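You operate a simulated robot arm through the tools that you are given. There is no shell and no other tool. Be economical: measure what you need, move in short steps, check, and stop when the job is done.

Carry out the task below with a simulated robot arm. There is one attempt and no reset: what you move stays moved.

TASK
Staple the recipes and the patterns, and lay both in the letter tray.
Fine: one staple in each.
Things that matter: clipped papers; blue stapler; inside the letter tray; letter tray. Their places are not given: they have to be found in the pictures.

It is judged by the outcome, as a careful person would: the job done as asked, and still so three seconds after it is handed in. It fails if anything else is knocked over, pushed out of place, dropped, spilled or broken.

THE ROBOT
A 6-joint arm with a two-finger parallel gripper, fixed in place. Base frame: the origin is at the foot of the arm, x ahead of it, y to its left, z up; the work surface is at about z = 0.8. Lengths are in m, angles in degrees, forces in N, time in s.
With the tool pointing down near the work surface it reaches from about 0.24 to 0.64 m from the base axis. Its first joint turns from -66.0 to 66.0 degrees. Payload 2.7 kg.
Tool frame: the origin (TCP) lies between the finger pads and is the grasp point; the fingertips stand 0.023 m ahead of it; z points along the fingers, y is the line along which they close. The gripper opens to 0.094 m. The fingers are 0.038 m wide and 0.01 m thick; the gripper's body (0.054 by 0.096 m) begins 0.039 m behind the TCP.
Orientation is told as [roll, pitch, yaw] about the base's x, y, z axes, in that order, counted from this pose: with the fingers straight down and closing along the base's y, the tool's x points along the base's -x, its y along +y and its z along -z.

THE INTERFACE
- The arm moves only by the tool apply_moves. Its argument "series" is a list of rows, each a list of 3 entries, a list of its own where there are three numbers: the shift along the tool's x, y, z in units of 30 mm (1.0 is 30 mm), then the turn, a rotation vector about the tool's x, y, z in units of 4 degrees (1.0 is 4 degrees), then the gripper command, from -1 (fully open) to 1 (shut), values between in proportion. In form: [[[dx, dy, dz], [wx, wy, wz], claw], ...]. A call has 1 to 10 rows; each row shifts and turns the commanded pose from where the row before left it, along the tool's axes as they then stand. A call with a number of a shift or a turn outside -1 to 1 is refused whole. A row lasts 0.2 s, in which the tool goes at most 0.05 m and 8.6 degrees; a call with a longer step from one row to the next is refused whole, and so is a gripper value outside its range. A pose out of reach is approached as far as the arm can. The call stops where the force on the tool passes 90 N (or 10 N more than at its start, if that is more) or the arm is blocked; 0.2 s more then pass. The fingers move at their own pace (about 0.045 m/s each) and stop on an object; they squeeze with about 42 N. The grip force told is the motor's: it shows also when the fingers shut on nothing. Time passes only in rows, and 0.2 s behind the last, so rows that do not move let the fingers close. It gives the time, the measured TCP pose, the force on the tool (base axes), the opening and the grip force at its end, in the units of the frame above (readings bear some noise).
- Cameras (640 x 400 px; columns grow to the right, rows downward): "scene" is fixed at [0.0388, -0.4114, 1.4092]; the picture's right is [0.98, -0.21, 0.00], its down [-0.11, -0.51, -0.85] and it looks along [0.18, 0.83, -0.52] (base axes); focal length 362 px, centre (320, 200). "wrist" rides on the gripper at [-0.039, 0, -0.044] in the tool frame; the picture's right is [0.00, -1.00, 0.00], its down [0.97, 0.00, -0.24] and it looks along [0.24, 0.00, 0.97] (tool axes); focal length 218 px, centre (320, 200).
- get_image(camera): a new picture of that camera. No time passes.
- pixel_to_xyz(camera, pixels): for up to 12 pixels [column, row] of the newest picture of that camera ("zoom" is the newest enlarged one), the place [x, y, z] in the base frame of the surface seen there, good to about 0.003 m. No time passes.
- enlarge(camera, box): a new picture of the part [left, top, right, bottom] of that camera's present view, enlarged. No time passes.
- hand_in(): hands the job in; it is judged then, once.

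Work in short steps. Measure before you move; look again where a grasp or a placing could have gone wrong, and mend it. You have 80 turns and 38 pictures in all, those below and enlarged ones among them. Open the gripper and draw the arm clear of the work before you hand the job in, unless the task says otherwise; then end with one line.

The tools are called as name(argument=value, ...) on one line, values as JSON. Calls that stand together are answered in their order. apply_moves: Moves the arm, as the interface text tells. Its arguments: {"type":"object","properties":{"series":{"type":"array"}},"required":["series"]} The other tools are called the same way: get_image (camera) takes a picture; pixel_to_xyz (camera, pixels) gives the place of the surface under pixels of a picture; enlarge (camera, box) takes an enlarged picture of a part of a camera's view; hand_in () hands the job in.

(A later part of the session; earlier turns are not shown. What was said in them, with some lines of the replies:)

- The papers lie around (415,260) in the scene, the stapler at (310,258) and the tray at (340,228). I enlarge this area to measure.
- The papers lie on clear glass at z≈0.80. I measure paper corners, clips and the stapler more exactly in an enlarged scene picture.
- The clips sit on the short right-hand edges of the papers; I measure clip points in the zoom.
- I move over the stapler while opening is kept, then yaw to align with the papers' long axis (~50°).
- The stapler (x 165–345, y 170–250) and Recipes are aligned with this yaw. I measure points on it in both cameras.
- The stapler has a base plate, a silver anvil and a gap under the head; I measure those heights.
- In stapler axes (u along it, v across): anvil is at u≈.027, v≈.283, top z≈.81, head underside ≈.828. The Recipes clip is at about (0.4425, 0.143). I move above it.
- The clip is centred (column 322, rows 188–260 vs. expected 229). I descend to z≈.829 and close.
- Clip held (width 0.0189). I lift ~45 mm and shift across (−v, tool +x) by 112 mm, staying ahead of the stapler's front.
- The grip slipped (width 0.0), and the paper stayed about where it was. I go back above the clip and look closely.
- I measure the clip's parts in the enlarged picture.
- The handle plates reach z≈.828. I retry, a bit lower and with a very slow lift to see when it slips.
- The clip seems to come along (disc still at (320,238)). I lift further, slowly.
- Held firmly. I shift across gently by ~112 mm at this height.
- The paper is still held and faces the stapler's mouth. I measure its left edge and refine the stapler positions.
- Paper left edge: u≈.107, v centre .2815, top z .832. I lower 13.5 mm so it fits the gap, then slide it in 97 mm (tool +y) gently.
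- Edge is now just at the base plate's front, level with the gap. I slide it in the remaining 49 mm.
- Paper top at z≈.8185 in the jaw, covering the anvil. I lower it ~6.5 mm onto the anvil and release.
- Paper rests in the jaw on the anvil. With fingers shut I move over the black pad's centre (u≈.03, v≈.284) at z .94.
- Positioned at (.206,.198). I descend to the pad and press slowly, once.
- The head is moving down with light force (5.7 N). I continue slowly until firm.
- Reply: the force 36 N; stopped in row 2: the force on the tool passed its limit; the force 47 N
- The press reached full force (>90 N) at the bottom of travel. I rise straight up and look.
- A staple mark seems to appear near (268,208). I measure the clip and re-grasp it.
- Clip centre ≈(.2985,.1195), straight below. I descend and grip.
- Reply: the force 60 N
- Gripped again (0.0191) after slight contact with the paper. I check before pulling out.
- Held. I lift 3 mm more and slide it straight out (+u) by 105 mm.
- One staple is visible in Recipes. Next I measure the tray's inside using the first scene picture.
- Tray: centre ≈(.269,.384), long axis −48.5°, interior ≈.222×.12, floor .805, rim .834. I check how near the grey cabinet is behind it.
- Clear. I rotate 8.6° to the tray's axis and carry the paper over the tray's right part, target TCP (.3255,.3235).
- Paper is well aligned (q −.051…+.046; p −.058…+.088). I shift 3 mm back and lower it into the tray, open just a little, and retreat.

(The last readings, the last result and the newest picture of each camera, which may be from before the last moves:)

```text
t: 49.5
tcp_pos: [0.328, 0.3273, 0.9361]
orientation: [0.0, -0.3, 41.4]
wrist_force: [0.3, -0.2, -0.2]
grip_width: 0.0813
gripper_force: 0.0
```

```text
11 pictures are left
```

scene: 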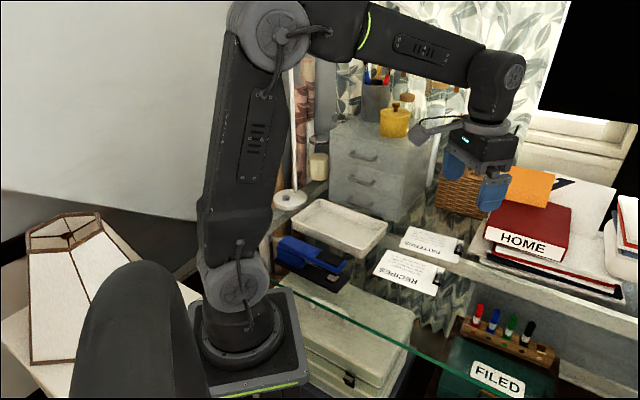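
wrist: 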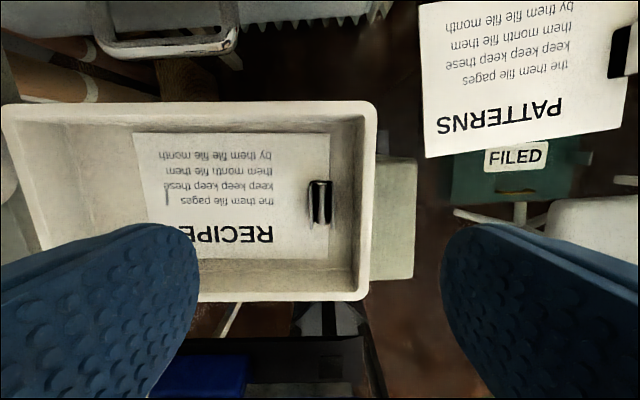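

Recipes lies flat in the tray with its staple (165,195). Now to Patterns: I rotate back to 50° and move above its clip near (.549,.230).

apply_moves(series=[[[0, 0, 0], [0, 0, -0.75], -1], [[0, 0, 0], [0, 0, -0.7], -1], [[0, 0, 0], [0, 0, -0.7], -1], [[-0.225, -0.773, 0], [0, 0, 0], -1], [[-0.225, -0.773, 0], [0, 0, 0], -1], [[-0.225, -0.773, 0], [0, 0, 0], -1], [[-0.225, -0.773, 0], [0, 0, 0], -1], [[-0.225, -0.773, 0], [0, 0, 0], -1], [[-0.225, -0.773, 0], [0, 0, 0], -1], [[-0.225, -0.773, 0], [0, 0, 0], -1]])

apply_moves(series=[[[-0.225, -0.773, 0], [0, 0, 0], -1], [[-0.225, -0.773, 0], [0, 0, 0], -1], [[-0.225, -0.773, 0], [0, 0, 0], -1], [[0, 0, 0.5], [0, 0, 0], -1], [[0, 0, 0], [0, 0, 0], -1]])

get_image(camera="wrist")

```text
t: 51.7
tcp_pos: [0.4823, 0.2593, 0.9349]
orientation: [0.1, -0.5, 50.1]
wrist_force: [0.5, 0.1, -1.5]
grip_width: 0.0939
gripper_force: 0.1
```

```text
t: 52.9
tcp_pos: [0.5526, 0.2297, 0.9356]
orientation: [-0.8, -1.3, 50.1]
wrist_force: [-25.0, -10.7, 66.7]
grip_width: 0.0894
gripper_force: 0.0
```

```text
10 pictures are left
```

wrist: 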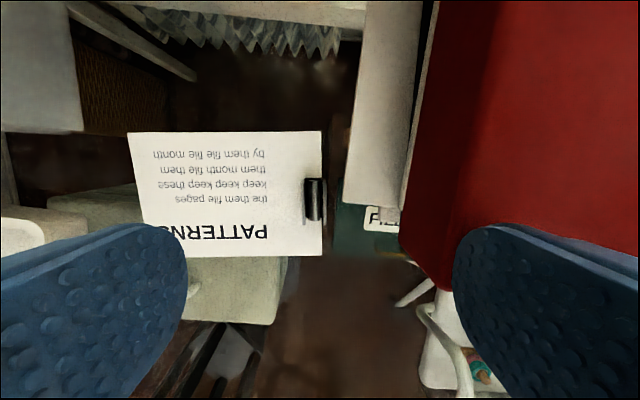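

Force 67 N: the right finger has landed on the red binder. I rise at once.

apply_moves(series=[[[0, 0, -0.5], [0, 0, 0], -1], [[0, 0, -0.5], [0, 0, 0], -1], [[0, 0, -0.5], [0, 0, 0], -1]])

pixel_to_xyz(camera="wrist", pixels=[[308, 200], [319, 200], [313, 182], [313, 217], [355, 170], [385, 170], [430, 200], [460, 200], [132, 135], [320, 135], [322, 253], [400, 200]])

enlarge(camera="scene", box=[400, 160, 640, 310])

```text
t: 53.7
tcp_pos: [0.5503, 0.2282, 0.966]
orientation: [0.1, -0.3, 50.1]
wrist_force: [0.2, 0.4, -0.1]
grip_width: 0.0939
gripper_force: 0.0
```

```text
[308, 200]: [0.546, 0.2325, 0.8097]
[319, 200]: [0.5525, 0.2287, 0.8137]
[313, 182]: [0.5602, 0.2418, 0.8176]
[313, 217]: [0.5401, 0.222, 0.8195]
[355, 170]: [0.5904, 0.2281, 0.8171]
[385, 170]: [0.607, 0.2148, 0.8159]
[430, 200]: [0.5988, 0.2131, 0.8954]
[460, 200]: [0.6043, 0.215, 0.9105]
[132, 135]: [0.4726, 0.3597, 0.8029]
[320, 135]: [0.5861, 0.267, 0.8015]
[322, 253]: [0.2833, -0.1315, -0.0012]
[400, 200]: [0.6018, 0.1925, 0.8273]
```

```text
2.67 times, centred on (520, 235) of scene
```

zoom: 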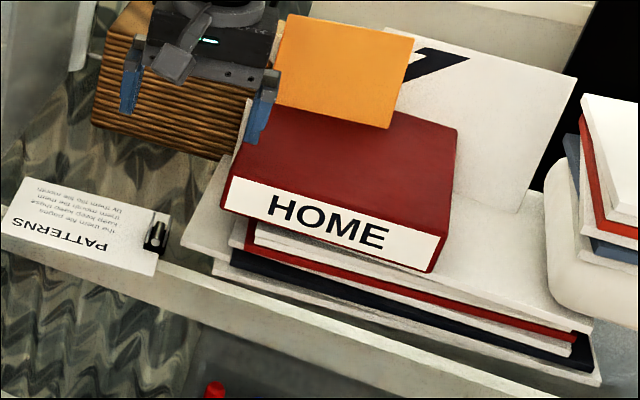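

Binder looks unmoved. It stands close on the +u side of the clip; I measure its faces, the paper stack and basket to plan a clear approach.

pixel_to_xyz(camera="zoom", pixels=[[226, 178], [224, 205], [232, 170], [255, 140], [186, 243], [205, 205], [215, 268], [235, 240], [200, 150], [160, 225], [152, 250], [240, 200]])

```text
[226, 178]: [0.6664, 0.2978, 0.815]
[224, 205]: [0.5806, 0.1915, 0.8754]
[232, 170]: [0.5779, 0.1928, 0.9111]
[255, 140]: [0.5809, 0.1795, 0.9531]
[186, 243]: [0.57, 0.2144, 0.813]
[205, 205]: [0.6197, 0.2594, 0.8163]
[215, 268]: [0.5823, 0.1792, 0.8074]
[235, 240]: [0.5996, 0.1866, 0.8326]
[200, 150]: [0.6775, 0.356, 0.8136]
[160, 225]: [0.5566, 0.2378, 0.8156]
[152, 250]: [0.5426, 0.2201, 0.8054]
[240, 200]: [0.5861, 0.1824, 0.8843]
```

Stack corner u≈.299, binder u≈.319, clip axis u≈.2723. I offset the TCP 9 mm toward −u, narrow the opening to 44 mm, and descend only to where tips stay above the stack (TCP .841).

apply_moves(series=[[[-0.08, 0.383, 0], [0, 0, 0], 0.064], [[0, 0, 0], [0, 0, 0], 0.064], [[0, 0, 0], [0, 0, 0], 0.064], [[0, 0, 0.6], [0, 0, 0], 0.064], [[0, 0, 0.6], [0, 0, 0], 0.064], [[0, 0, 0.6], [0, 0, 0], 0.064], [[0, 0, 0], [0, 0, 0], 0.064]])

get_image(camera="wrist")

```text
t: 55.3
tcp_pos: [0.5415, 0.2382, 0.9103]
orientation: [0.1, -0.3, 50.1]
wrist_force: [-0.5, 0.2, 0.1]
grip_width: 0.0441
gripper_force: 0.1
```

```text
8 pictures are left
```

wrist: 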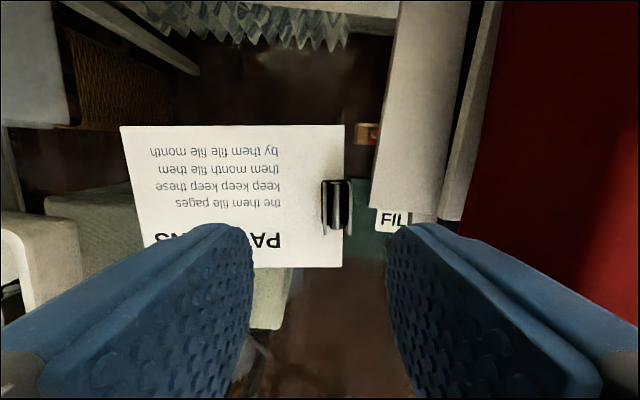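

The clip is 9 mm right of centre as planned. I open to 48 mm, descend to .841, and close, which draws it to the centre.

apply_moves(series=[[[0, 0, 0.6], [0, 0, 0], -0.02], [[0, 0, 0.6], [0, 0, 0], -0.02], [[0, 0, 0.5], [0, 0, 0], -0.02], [[0, 0, 0.4], [0, 0, 0], -0.02], [[0, 0, 0.2], [0, 0, 0], -0.02], [[0, 0, 0], [0, 0, 0], -0.02]])

apply_moves(series=[[[0, 0, 0], [0, 0, 0], 1], [[0, 0, 0], [0, 0, 0], 1], [[0, 0, 0], [0, 0, 0], 1], [[0, 0, 0], [0, 0, 0], 1]])

```text
t: 56.7
tcp_pos: [0.5437, 0.2385, 0.8446]
orientation: [0.0, -0.4, 50.1]
wrist_force: [0.7, 0.5, 0.4]
grip_width: 0.0482
gripper_force: 0.1
```

```text
t: 57.7
tcp_pos: [0.5434, 0.2396, 0.8432]
orientation: [-0.1, -0.4, 50.1]
wrist_force: [-0.7, -0.3, -0.2]
grip_width: 0.0169
gripper_force: 41.5
```

Gripped the plates' upper part (0.0169: they taper). I just drag the paper 45 mm along −u on the glass, then I'll re-grip deeper.

apply_moves(series=[[[0, 0.1, 0], [0, 0, 0], 1], [[0, 0.2, 0], [0, 0, 0], 1], [[0, 0.25, 0], [0, 0, 0], 1], [[0, 0.25, 0], [0, 0, 0], 1], [[0, 0.25, 0], [0, 0, 0], 1], [[0, 0.25, 0], [0, 0, 0], 1], [[0, 0.2, 0], [0, 0, 0], 1], [[0, 0, 0], [0, 0, 0], 1]])

```text
t: 59.5
tcp_pos: [0.5188, 0.2521, 0.8446]
orientation: [-1.0, -0.1, 49.3]
wrist_force: [43.1, -63.2, 11.9]
grip_width: 0.0179
gripper_force: 42.3
```

73 N resisting: the paper's far edge met the tray's corner. I back off at once.

apply_moves(series=[[[0, -0.6, 0], [0, 0, 0], 1], [[0, -0.3, 0], [0, 0, 0], 1], [[0, 0, 0], [0, 0, 0], 1]])

enlarge(camera="scene", box=[280, 170, 480, 295])

pixel_to_xyz(camera="zoom", pixels=[[45, 157], [126, 97], [340, 174], [265, 254], [395, 175], [340, 235], [400, 160], [330, 200], [150, 170], [240, 170], [400, 210], [470, 250]])

```text
t: 60.3
tcp_pos: [0.5286, 0.2515, 0.8432]
orientation: [0.1, -0.4, 50.3]
wrist_force: [-3.7, 4.0, 18.8]
grip_width: 0.0172
gripper_force: 42.2
```

```text
3.20 times, centred on (380, 232) of scene
```

zoom: 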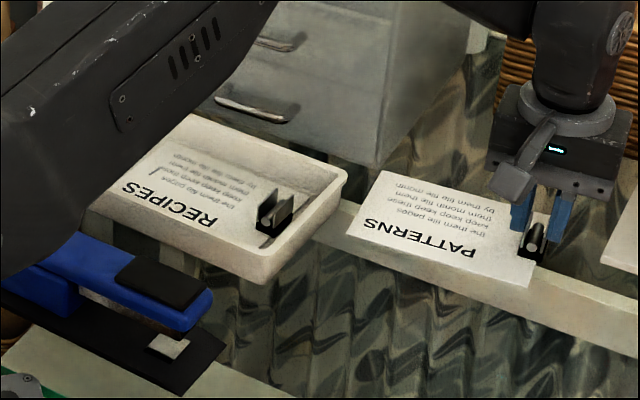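

```text
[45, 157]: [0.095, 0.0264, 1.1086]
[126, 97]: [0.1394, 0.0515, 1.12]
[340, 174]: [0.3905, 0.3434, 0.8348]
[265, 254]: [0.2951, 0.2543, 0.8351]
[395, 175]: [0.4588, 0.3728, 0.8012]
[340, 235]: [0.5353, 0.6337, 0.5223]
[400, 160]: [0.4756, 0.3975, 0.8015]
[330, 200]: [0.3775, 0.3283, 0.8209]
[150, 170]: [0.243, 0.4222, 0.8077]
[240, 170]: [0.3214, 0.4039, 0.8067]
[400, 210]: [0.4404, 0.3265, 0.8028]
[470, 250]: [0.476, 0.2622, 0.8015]
```

The tray is unmoved; the paper's back corner had met the cabinet's foot. There is now room round the clip, so I re-grip deeper at z≈.8255.

apply_moves(series=[[[0, 0, 0], [0, 0, 0], 0.1], [[0, 0, 0], [0, 0, 0], 0], [[0, 0, 0], [0, 0, 0], 0], [[0, 0, 0.3], [0, 0, 0], 0], [[0, 0, 0.22], [0, 0, 0], 0], [[0, 0, 0], [0, 0, 0], 0]])

apply_moves(series=[[[0, 0, 0], [0, 0, 0], 1], [[0, 0, 0], [0, 0, 0], 1], [[0, 0, 0], [0, 0, 0], 1], [[0, 0, 0], [0, 0, 0], 1], [[0, 0, -0.05], [0, 0, 0], 1], [[0, 0, -0.05], [0, 0, 0], 1], [[0, 0, -0.05], [0, 0, 0], 1], [[0, 0, -0.05], [0, 0, 0], 1], [[0, 0, -0.05], [0, 0, 0], 1], [[0, 0, 0], [0, 0, 0], 1]])

```text
t: 61.7
tcp_pos: [0.5283, 0.2498, 0.8261]
orientation: [0.1, -0.4, 50.2]
wrist_force: [-0.4, 0.9, 0.0]
grip_width: 0.0472
gripper_force: 0.1
```

```text
t: 63.9
tcp_pos: [0.5288, 0.2502, 0.8351]
orientation: [0.0, -0.3, 50.1]
wrist_force: [-0.3, 0.0, -0.2]
grip_width: 0.0189
gripper_force: 42.1
```

Gripped deep (0.0189) and lifted 9 mm. I raise it to ~.88 gently.

apply_moves(series=[[[0, 0, -0.1], [0, 0, 0], 1], [[0, 0, -0.15], [0, 0, 0], 1], [[0, 0, -0.2], [0, 0, 0], 1], [[0, 0, -0.25], [0, 0, 0], 1], [[0, 0, -0.25], [0, 0, 0], 1], [[0, 0, -0.25], [0, 0, 0], 1], [[0, 0, -0.2], [0, 0, 0], 1], [[0, 0, -0.1], [0, 0, 0], 1]])

apply_moves(series=[[[0.2, 0, 0], [0, 0, 0], 1], [[0.4, 0, 0], [0, 0, 0], 1], [[0.6, 0, 0], [0, 0, 0], 1], [[0.6, 0, 0], [0, 0, 0], 1], [[0.6, 0, 0], [0, 0, 0], 1], [[0.6, 0, 0], [0, 0, 0], 1], [[0.6, 0, 0], [0, 0, 0], 1], [[0.6, 0, 0], [0, 0, 0], 1], [[0.6, 0, 0], [0, 0, 0], 1], [[0.6, 0, 0], [0, 0, 0], 1]])

apply_moves(series=[[[0.6, -0.05, 0], [0, 0, 0], 1], [[0.6, -0.05, 0], [0, 0, 0], 1], [[0.6, -0.07, 0], [0, 0, 0], 1], [[0.5, 0, 0], [0, 0, 0], 1], [[0.35, 0, 0], [0, 0, 0], 1], [[0.2, 0, 0], [0, 0, 0], 1], [[0, 0, 0], [0, 0, 0], 1]])

enlarge(camera="scene", box=[265, 215, 425, 315])

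```text
t: 65.7
tcp_pos: [0.5295, 0.249, 0.8797]
orientation: [0.0, -0.2, 50.1]
wrist_force: [0.0, -0.6, -0.4]
grip_width: 0.0192
gripper_force: 41.6
```

```text
t: 67.9
tcp_pos: [0.4253, 0.1253, 0.8797]
orientation: [-0.1, -0.3, 50.0]
wrist_force: [-0.6, 0.3, -0.6]
grip_width: 0.0187
gripper_force: 41.9
```

```text
t: 69.5
tcp_pos: [0.3752, 0.0559, 0.8781]
orientation: [0.0, -0.4, 50.1]
wrist_force: [0.3, 0.4, 0.1]
grip_width: 0.0187
gripper_force: 41.8
```

```text
4.00 times, centred on (345, 265) of scene
```

zoom: 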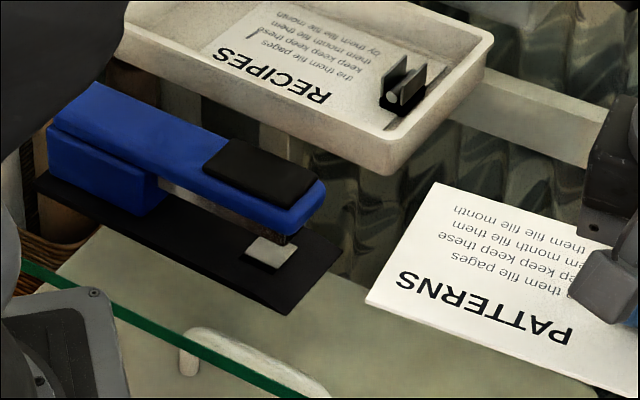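

pixel_to_xyz(camera="zoom", pixels=[[437, 188], [370, 300], [405, 245], [590, 370], [450, 280], [270, 252], [337, 250], [288, 310], [540, 230]])

```text
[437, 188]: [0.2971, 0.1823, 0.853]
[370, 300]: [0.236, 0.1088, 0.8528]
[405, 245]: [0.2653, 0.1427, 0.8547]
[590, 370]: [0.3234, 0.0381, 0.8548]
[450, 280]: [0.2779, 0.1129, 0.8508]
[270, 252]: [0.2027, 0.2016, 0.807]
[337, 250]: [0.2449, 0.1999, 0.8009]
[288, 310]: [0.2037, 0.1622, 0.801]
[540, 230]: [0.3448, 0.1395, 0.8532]
```

Patterns is aligned: edge u≈.109, v centre ≈.282, top .853. I lower 34.5 mm, then slide in 98 mm.

apply_moves(series=[[[0, 0, 0.3], [0, 0, 0], 1], [[0, 0, 0.4], [0, 0, 0], 1], [[0, 0, 0.3], [0, 0, 0], 1], [[0, 0, 0.15], [0, 0, 0], 1], [[0, 0.15, 0], [0, 0, 0], 1], [[0, 0.3, 0], [0, 0, 0], 1], [[0, 0.35, 0], [0, 0, 0], 1], [[0, 0.35, 0], [0, 0, 0], 1], [[0, 0.3, 0], [0, 0, 0], 1], [[0, 0.15, 0], [0, 0, 0], 1]])

apply_moves(series=[[[0, 0.15, 0], [0, 0, 0], 1], [[0, 0.25, 0], [0, 0, 0], 1], [[0, 0.3, 0], [0, 0, 0], 1], [[0, 0.3, 0], [0, 0, 0], 1], [[0, 0.3, 0], [0, 0, 0], 1], [[0, 0.2, 0], [0, 0, 0], 1], [[0, 0.15, 0], [0, 0, 0], 1], [[0, 0, 0], [0, 0, 0], 1]])

enlarge(camera="scene", box=[265, 225, 425, 325])

pixel_to_xyz(camera="zoom", pixels=[[300, 205], [240, 230], [210, 243], [300, 240], [430, 330], [380, 310]])

```text
t: 71.7
tcp_pos: [0.3382, 0.0883, 0.8444]
orientation: [0.0, -0.3, 50.1]
wrist_force: [-0.3, 0.0, -0.6]
grip_width: 0.0189
gripper_force: 41.8
```

```text
t: 73.5
tcp_pos: [0.298, 0.1198, 0.8447]
orientation: [-0.1, -0.2, 50.2]
wrist_force: [-0.3, -0.4, -1.4]
grip_width: 0.0188
gripper_force: 41.8
```

```text
4.00 times, centred on (345, 275) of scene
```

zoom: 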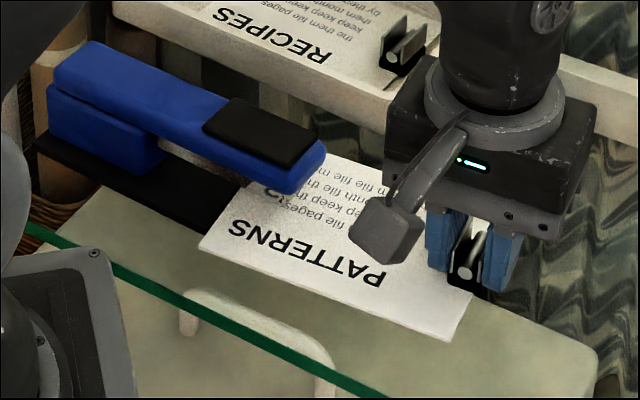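

```text
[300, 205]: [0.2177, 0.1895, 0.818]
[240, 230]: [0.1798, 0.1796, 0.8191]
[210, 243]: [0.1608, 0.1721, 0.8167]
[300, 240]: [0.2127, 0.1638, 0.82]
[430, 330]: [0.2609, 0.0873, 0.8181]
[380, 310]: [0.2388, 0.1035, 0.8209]
```

In place, top z .818–.82. I lower 7 mm, release, rise, shut, and go above the pad as before.

apply_moves(series=[[[0, 0, 0.12], [0, 0, 0], 1], [[0, 0, 0.12], [0, 0, 0], 1], [[0, 0, 0], [0, 0, 0], 1], [[0, 0, 0], [0, 0, 0], 0.5], [[0, 0, 0], [0, 0, 0], 0.2], [[0, 0, 0], [0, 0, 0], -0.1], [[0, 0, 0], [0, 0, 0], -0.1], [[0, 0, -0.4], [0, 0, 0], -0.1], [[0, 0, -0.8], [0, 0, 0], -0.1], [[0, 0, -0.8], [0, 0, 0], -0.1]])

apply_moves(series=[[[0, 0, -0.9], [0, 0, 0], 1], [[0, 0, -0.4], [0, 0, 0], 1], [[0, 0.6, 0], [0, 0, 0], 1], [[0, 0.8, 0], [0, 0, 0], 1], [[0, 0.8, 0], [0, 0, 0], 1], [[0, 0.8, 0], [0, 0, 0], 1], [[0, 0.7, 0], [0, 0, 0], 1], [[0, 0.3, 0], [0, 0, 0], 1], [[0, 0, 0], [0, 0, 0], 1]])

```text
t: 75.7
tcp_pos: [0.2979, 0.1187, 0.896]
orientation: [0.0, -0.3, 50.0]
wrist_force: [0.8, -0.2, 0.2]
grip_width: 0.0516
gripper_force: 0.1
```

```text
t: 77.7
tcp_pos: [0.2075, 0.1952, 0.9361]
orientation: [0.0, -0.4, 50.1]
wrist_force: [0.4, -0.9, -0.4]
grip_width: 0.0
gripper_force: 41.7
```

Above the pad at (.2075,.195). I press once, slowly, as before.

apply_moves(series=[[[-0.06, 0, 0.6], [0, 0, 0], 1], [[0, 0, 0.6], [0, 0, 0], 1], [[0, 0, 0.3], [0, 0, 0], 1], [[0, 0, 0.15], [0, 0, 0], 1], [[0, 0, 0.1], [0, 0, 0], 1], [[0, 0, 0.1], [0, 0, 0], 1], [[0, 0, 0.1], [0, 0, 0], 1], [[0, 0, 0.1], [0, 0, 0], 1], [[0, 0, 0.1], [0, 0, 0], 1]])

apply_moves(series=[[[0, 0, 0.1], [0, 0, 0], 1], [[0, 0, 0.08], [0, 0, 0], 1], [[0, 0, 0.08], [0, 0, 0], 1], [[0, 0, 0.08], [0, 0, 0], 1], [[0, 0, 0.08], [0, 0, 0], 1]])

```text
t: 79.7
tcp_pos: [0.2084, 0.1963, 0.8711]
orientation: [0.0, -0.4, 50.1]
wrist_force: [6.1, -6.5, 8.3]
grip_width: 0.0002
gripper_force: 42.0
```

```text
t: 80.5
tcp_pos: [0.2087, 0.1978, 0.8688]
orientation: [0.0, -0.5, 50.1]
wrist_force: [-7.2, -12.0, 46.6]
grip_width: 0.0
gripper_force: 42.1
stopped in row 3: the force on the tool passed its limit (the readings are from after the stop); the commanded pose is now the measured one
```

Same full-force press as before. I rise, move back over the clip with the gripper open, and look.

apply_moves(series=[[[0, 0, -0.2], [0, 0, 0], 1], [[0, 0, -0.4], [0, 0, 0], 1], [[0, 0, -0.8], [0, 0, 0], 1], [[0, 0, -0.9], [0, 0, 0], 1], [[0, 0, -0.2], [0, 0, 0], 1], [[0.1, -0.8, 0], [0, 0, 0], 1], [[0, -0.8, 0], [0, 0, 0], 1], [[0, -0.8, 0], [0, 0, 0], -1], [[0, -0.8, 0], [0, 0, 0], -1], [[0, -0.77, 0], [0, 0, 0], -1]])

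get_image(camera="wrist")

pixel_to_xyz(camera="wrist", pixels=[[315, 195], [327, 195], [320, 183], [320, 212], [320, 195], [200, 190], [310, 235]])

```text
t: 82.7
tcp_pos: [0.2963, 0.1187, 0.9417]
orientation: [0.1, -0.5, 50.1]
wrist_force: [-0.1, -0.3, 0.3]
grip_width: 0.0684
gripper_force: 0.1
```

```text
4 pictures are left
```

wrist: 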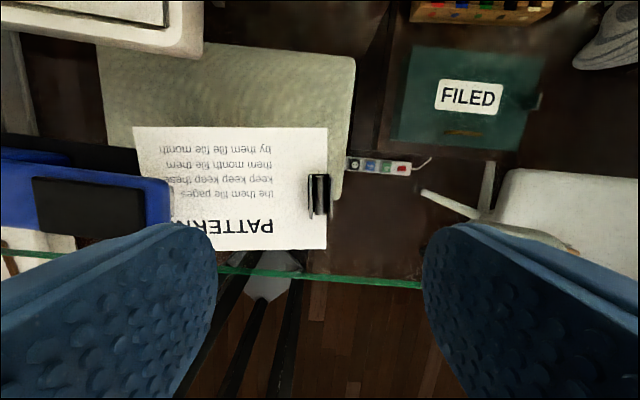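

```text
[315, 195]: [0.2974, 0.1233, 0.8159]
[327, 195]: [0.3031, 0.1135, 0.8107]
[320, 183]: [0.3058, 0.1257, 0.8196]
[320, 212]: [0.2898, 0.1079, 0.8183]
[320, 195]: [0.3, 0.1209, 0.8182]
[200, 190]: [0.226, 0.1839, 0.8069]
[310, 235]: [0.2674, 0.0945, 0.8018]
```

Clip is directly below. I descend to ~.8275 and grip, then lift slowly a little.

apply_moves(series=[[[0, 0, 0.9], [0, 0, 0], -0.6], [[0, 0, 0.9], [0, 0, 0], -0.6], [[0, 0, 0.9], [0, 0, 0], -0.6], [[0, 0, 0.7], [0, 0, 0], -0.6], [[0, 0, 0.3], [0, 0, 0], -0.6], [[0, 0, 0.1], [0, 0, 0], -0.6], [[0, 0, 0], [0, 0, 0], -0.6]])

apply_moves(series=[[[0, 0, 0], [0, 0, 0], 1], [[0, 0, 0], [0, 0, 0], 1], [[0, 0, 0], [0, 0, 0], 1], [[0, 0, 0], [0, 0, 0], 1], [[0, 0, 0], [0, 0, 0], 1], [[0, 0, -0.05], [0, 0, 0], 1], [[0, 0, -0.05], [0, 0, 0], 1], [[0, 0, -0.05], [0, 0, 0], 1], [[0, 0, -0.05], [0, 0, 0], 1], [[0, 0, -0.05], [0, 0, 0], 1]])

apply_moves(series=[[[0, 0, -0.05], [0, 0, 0], 1], [[0, -0.15, 0], [0, 0, 0], 1], [[0, -0.35, 0], [0, 0, 0], 1], [[0, -0.45, 0], [0, 0, 0], 1], [[0, -0.5, 0], [0, 0, 0], 1], [[0, -0.5, 0], [0, 0, 0], 1], [[0, -0.5, 0], [0, 0, 0], 1], [[0, -0.5, 0], [0, 0, 0], 1], [[0, -0.35, 0], [0, 0, 0], 1], [[0, -0.2, 0], [0, 0, 0], 1]])

```text
t: 84.3
tcp_pos: [0.2993, 0.1208, 0.828]
orientation: [0.0, -0.7, 50.2]
wrist_force: [-2.1, -1.6, 17.9]
grip_width: 0.0755
gripper_force: 0.0
```

```text
t: 86.5
tcp_pos: [0.2985, 0.1204, 0.8354]
orientation: [0.0, -0.4, 50.1]
wrist_force: [0.2, -0.2, -0.7]
grip_width: 0.0189
gripper_force: 42.0
```

```text
t: 88.7
tcp_pos: [0.381, 0.0531, 0.8372]
orientation: [0.0, -0.4, 50.2]
wrist_force: [0.4, -0.6, -1.0]
grip_width: 0.0188
gripper_force: 42.1
```

Patterns held and out of the stapler. I lift to ~.915 and turn to the tray's axis, then carry toward TCP (.300,.357).

apply_moves(series=[[[0, 0, -0.2], [0, 0, 0], 1], [[0, 0, -0.4], [0, 0, 0], 1], [[0, 0, -0.5], [0, 0, 0], 1], [[0, 0, -0.5], [0, 0, 0], 1], [[0, 0, -0.5], [0, 0, 0], 1], [[0, 0, -0.4], [0, 0, 0], 1], [[0, 0, -0.2], [0, 0, 0.5], 1], [[0, 0, 0], [0, 0, 0.8], 1], [[0, 0, 0], [0, 0, 0.6], 1], [[0, 0, 0], [0, 0, 0.25], 1]])

apply_moves(series=[[[-0.18, 0.36, 0], [0, 0, 0], 1], [[-0.35, 0.7, 0], [0, 0, 0], 1], [[-0.4, 0.8, 0], [0, 0, 0], 1], [[-0.4, 0.8, 0], [0, 0, 0], 1], [[-0.4, 0.8, 0], [0, 0, 0], 1], [[-0.4, 0.8, 0], [0, 0, 0], 1], [[-0.4, 0.8, 0], [0, 0, 0], 1], [[-0.4, 0.8, 0], [0, 0, 0], 1], [[-0.4, 0.8, 0], [0, 0, 0], 1], [[-0.4, 0.8, 0], [0, 0, 0], 1]])

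apply_moves(series=[[[-0.4, 0.8, 0], [0, 0, 0], 1], [[-0.32, 0.55, 0], [0, 0, 0], 1], [[-0.15, 0.25, 0], [0, 0, 0], 1], [[0, 0.1, 0], [0, 0, 0], 1], [[0, 0, 0], [0, 0, 0], 1]])

enlarge(camera="scene", box=[270, 175, 430, 275])

```text
t: 90.9
tcp_pos: [0.3781, 0.0521, 0.9181]
orientation: [0.2, -0.5, 41.4]
wrist_force: [0.0, -0.5, -0.9]
grip_width: 0.0187
gripper_force: 41.8
```

```text
t: 93.1
tcp_pos: [0.3152, 0.2951, 0.9195]
orientation: [0.2, -0.4, 41.5]
wrist_force: [-0.7, -0.7, -0.4]
grip_width: 0.0186
gripper_force: 42.4
```

```text
t: 94.3
tcp_pos: [0.2991, 0.3501, 0.9195]
orientation: [0.0, -0.5, 41.5]
wrist_force: [0.4, -0.1, 0.4]
grip_width: 0.0188
gripper_force: 42.0
```

```text
4.00 times, centred on (350, 225) of scene
```

zoom: 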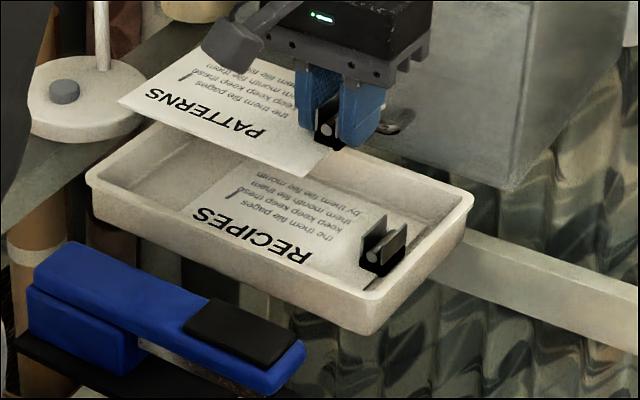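

Both papers show a single staple. I measure the held paper's corners against the tray, and the lamp foot nearby.

pixel_to_xyz(camera="zoom", pixels=[[123, 102], [300, 174], [200, 45], [230, 140], [92, 178], [182, 127], [370, 325], [468, 200], [372, 250], [130, 75]])

```text
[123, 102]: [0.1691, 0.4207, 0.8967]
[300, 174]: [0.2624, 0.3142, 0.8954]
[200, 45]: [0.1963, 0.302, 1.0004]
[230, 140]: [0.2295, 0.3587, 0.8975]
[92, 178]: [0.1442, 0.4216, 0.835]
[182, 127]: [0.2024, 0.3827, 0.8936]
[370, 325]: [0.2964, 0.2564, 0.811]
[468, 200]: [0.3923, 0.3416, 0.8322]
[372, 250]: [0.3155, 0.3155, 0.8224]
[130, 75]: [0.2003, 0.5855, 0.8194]
```

Aligned as before. I shift 3 mm back and 3 mm left, then lower ~83 mm slowly.

apply_moves(series=[[[-0.1, 0.1, 0.3], [0, 0, 0], 1], [[0, 0, 0.5], [0, 0, 0], 1], [[0, 0, 0.5], [0, 0, 0], 1], [[0, 0, 0.5], [0, 0, 0], 1], [[0, 0, 0.4], [0, 0, 0], 1], [[0, 0, 0.3], [0, 0, 0], 1], [[0, 0, 0.15], [0, 0, 0], 1], [[0, 0, 0.1], [0, 0, 0], 1], [[0, 0, 0], [0, 0, 0], 1]])

```text
t: 96.3
tcp_pos: [0.3007, 0.354, 0.837]
orientation: [0.1, -0.6, 41.5]
wrist_force: [0.2, -0.4, 0.0]
grip_width: 0.0191
gripper_force: 42.0
```

apply_moves(series=[[[0, 0, 0.05], [0, 0, 0], 1], [[0, 0, 0], [0, 0, 0], 0.45], [[0, 0, 0], [0, 0, 0], 0.4], [[0, 0, 0], [0, 0, 0], 0.4], [[0, 0, -0.2], [0, 0, 0], 0.4], [[0, 0, -0.5], [0, 0, 0], 0.4], [[0, 0, -0.8], [0, 0, 0], 0.4], [[0, 0, -0.8], [0, 0, 0], 0.4], [[0, 0, -0.8], [0, 0, 0], 0.4], [[0, 0, -0.8], [0, 0, 0], -1]])

get_image(camera="wrist")

```text
t: 98.5
tcp_pos: [0.3006, 0.3532, 0.9525]
orientation: [0.1, -0.5, 41.5]
wrist_force: [0.1, 0.3, -0.7]
grip_width: 0.063
gripper_force: 0.1
```

```text
2 pictures are left
```

wrist: 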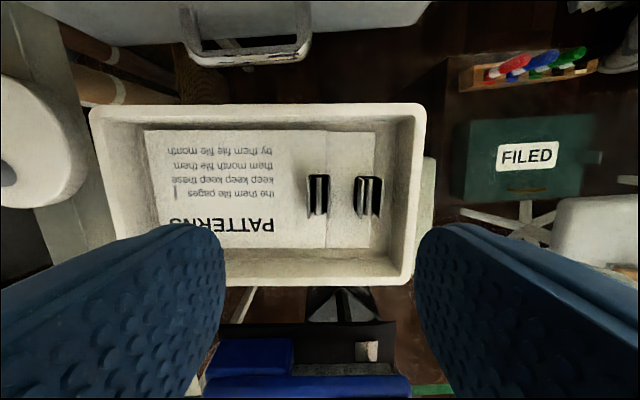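

Both papers lie in the tray. I draw the arm up and away toward the start pose (moving away from the cabinet), then take a last look.

apply_moves(series=[[[0, 0, -0.9], [0, 0, 0], -1], [[0, 0, -0.9], [0, 0, 0], -1], [[0, 0, -0.9], [0, 0, 0], -1], [[0.3, -0.8, -0.5], [0, 0, 0], -1], [[0.3, -0.8, 0], [0, 0, 0], -1], [[0.3, -0.8, 0], [0, 0, 0], -1], [[0.3, -0.8, 0], [0, 0, 0], -1], [[0.3, -0.8, 0], [0, 0, 0], -1], [[0.3, -0.8, 0], [0, 0, 0], -1], [[0, 0, 0], [0, 0, 0], -1]])

get_image(camera="scene")

```text
t: 100.7
tcp_pos: [0.3541, 0.2084, 1.0472]
orientation: [0.0, -0.6, 41.5]
wrist_force: [-0.3, -0.3, -0.1]
grip_width: 0.0941
gripper_force: 0.1
```

```text
1 pictures are left
```

scene: 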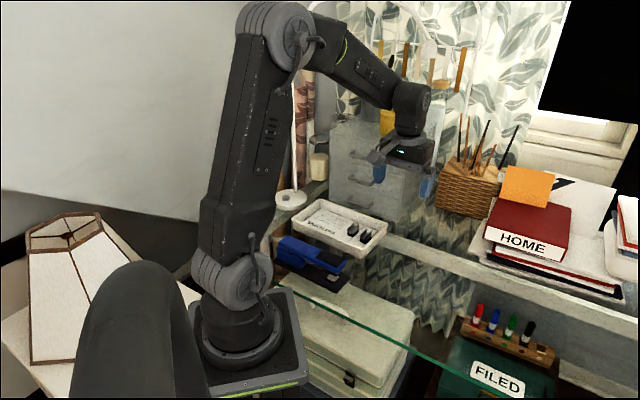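

Everything is in its place (binder, tray, stapler, lamp as before), both papers are in the tray and the arm is clear. I hand in.

hand_in()

```text
The job is handed in.
```

The recipes and the patterns each have one staple, and both lie flat in the letter tray. On the way, a finger pressed on the red HOME binder and the patterns bumped something, probably the grey cabinet, but nothing looked moved in the last picture.
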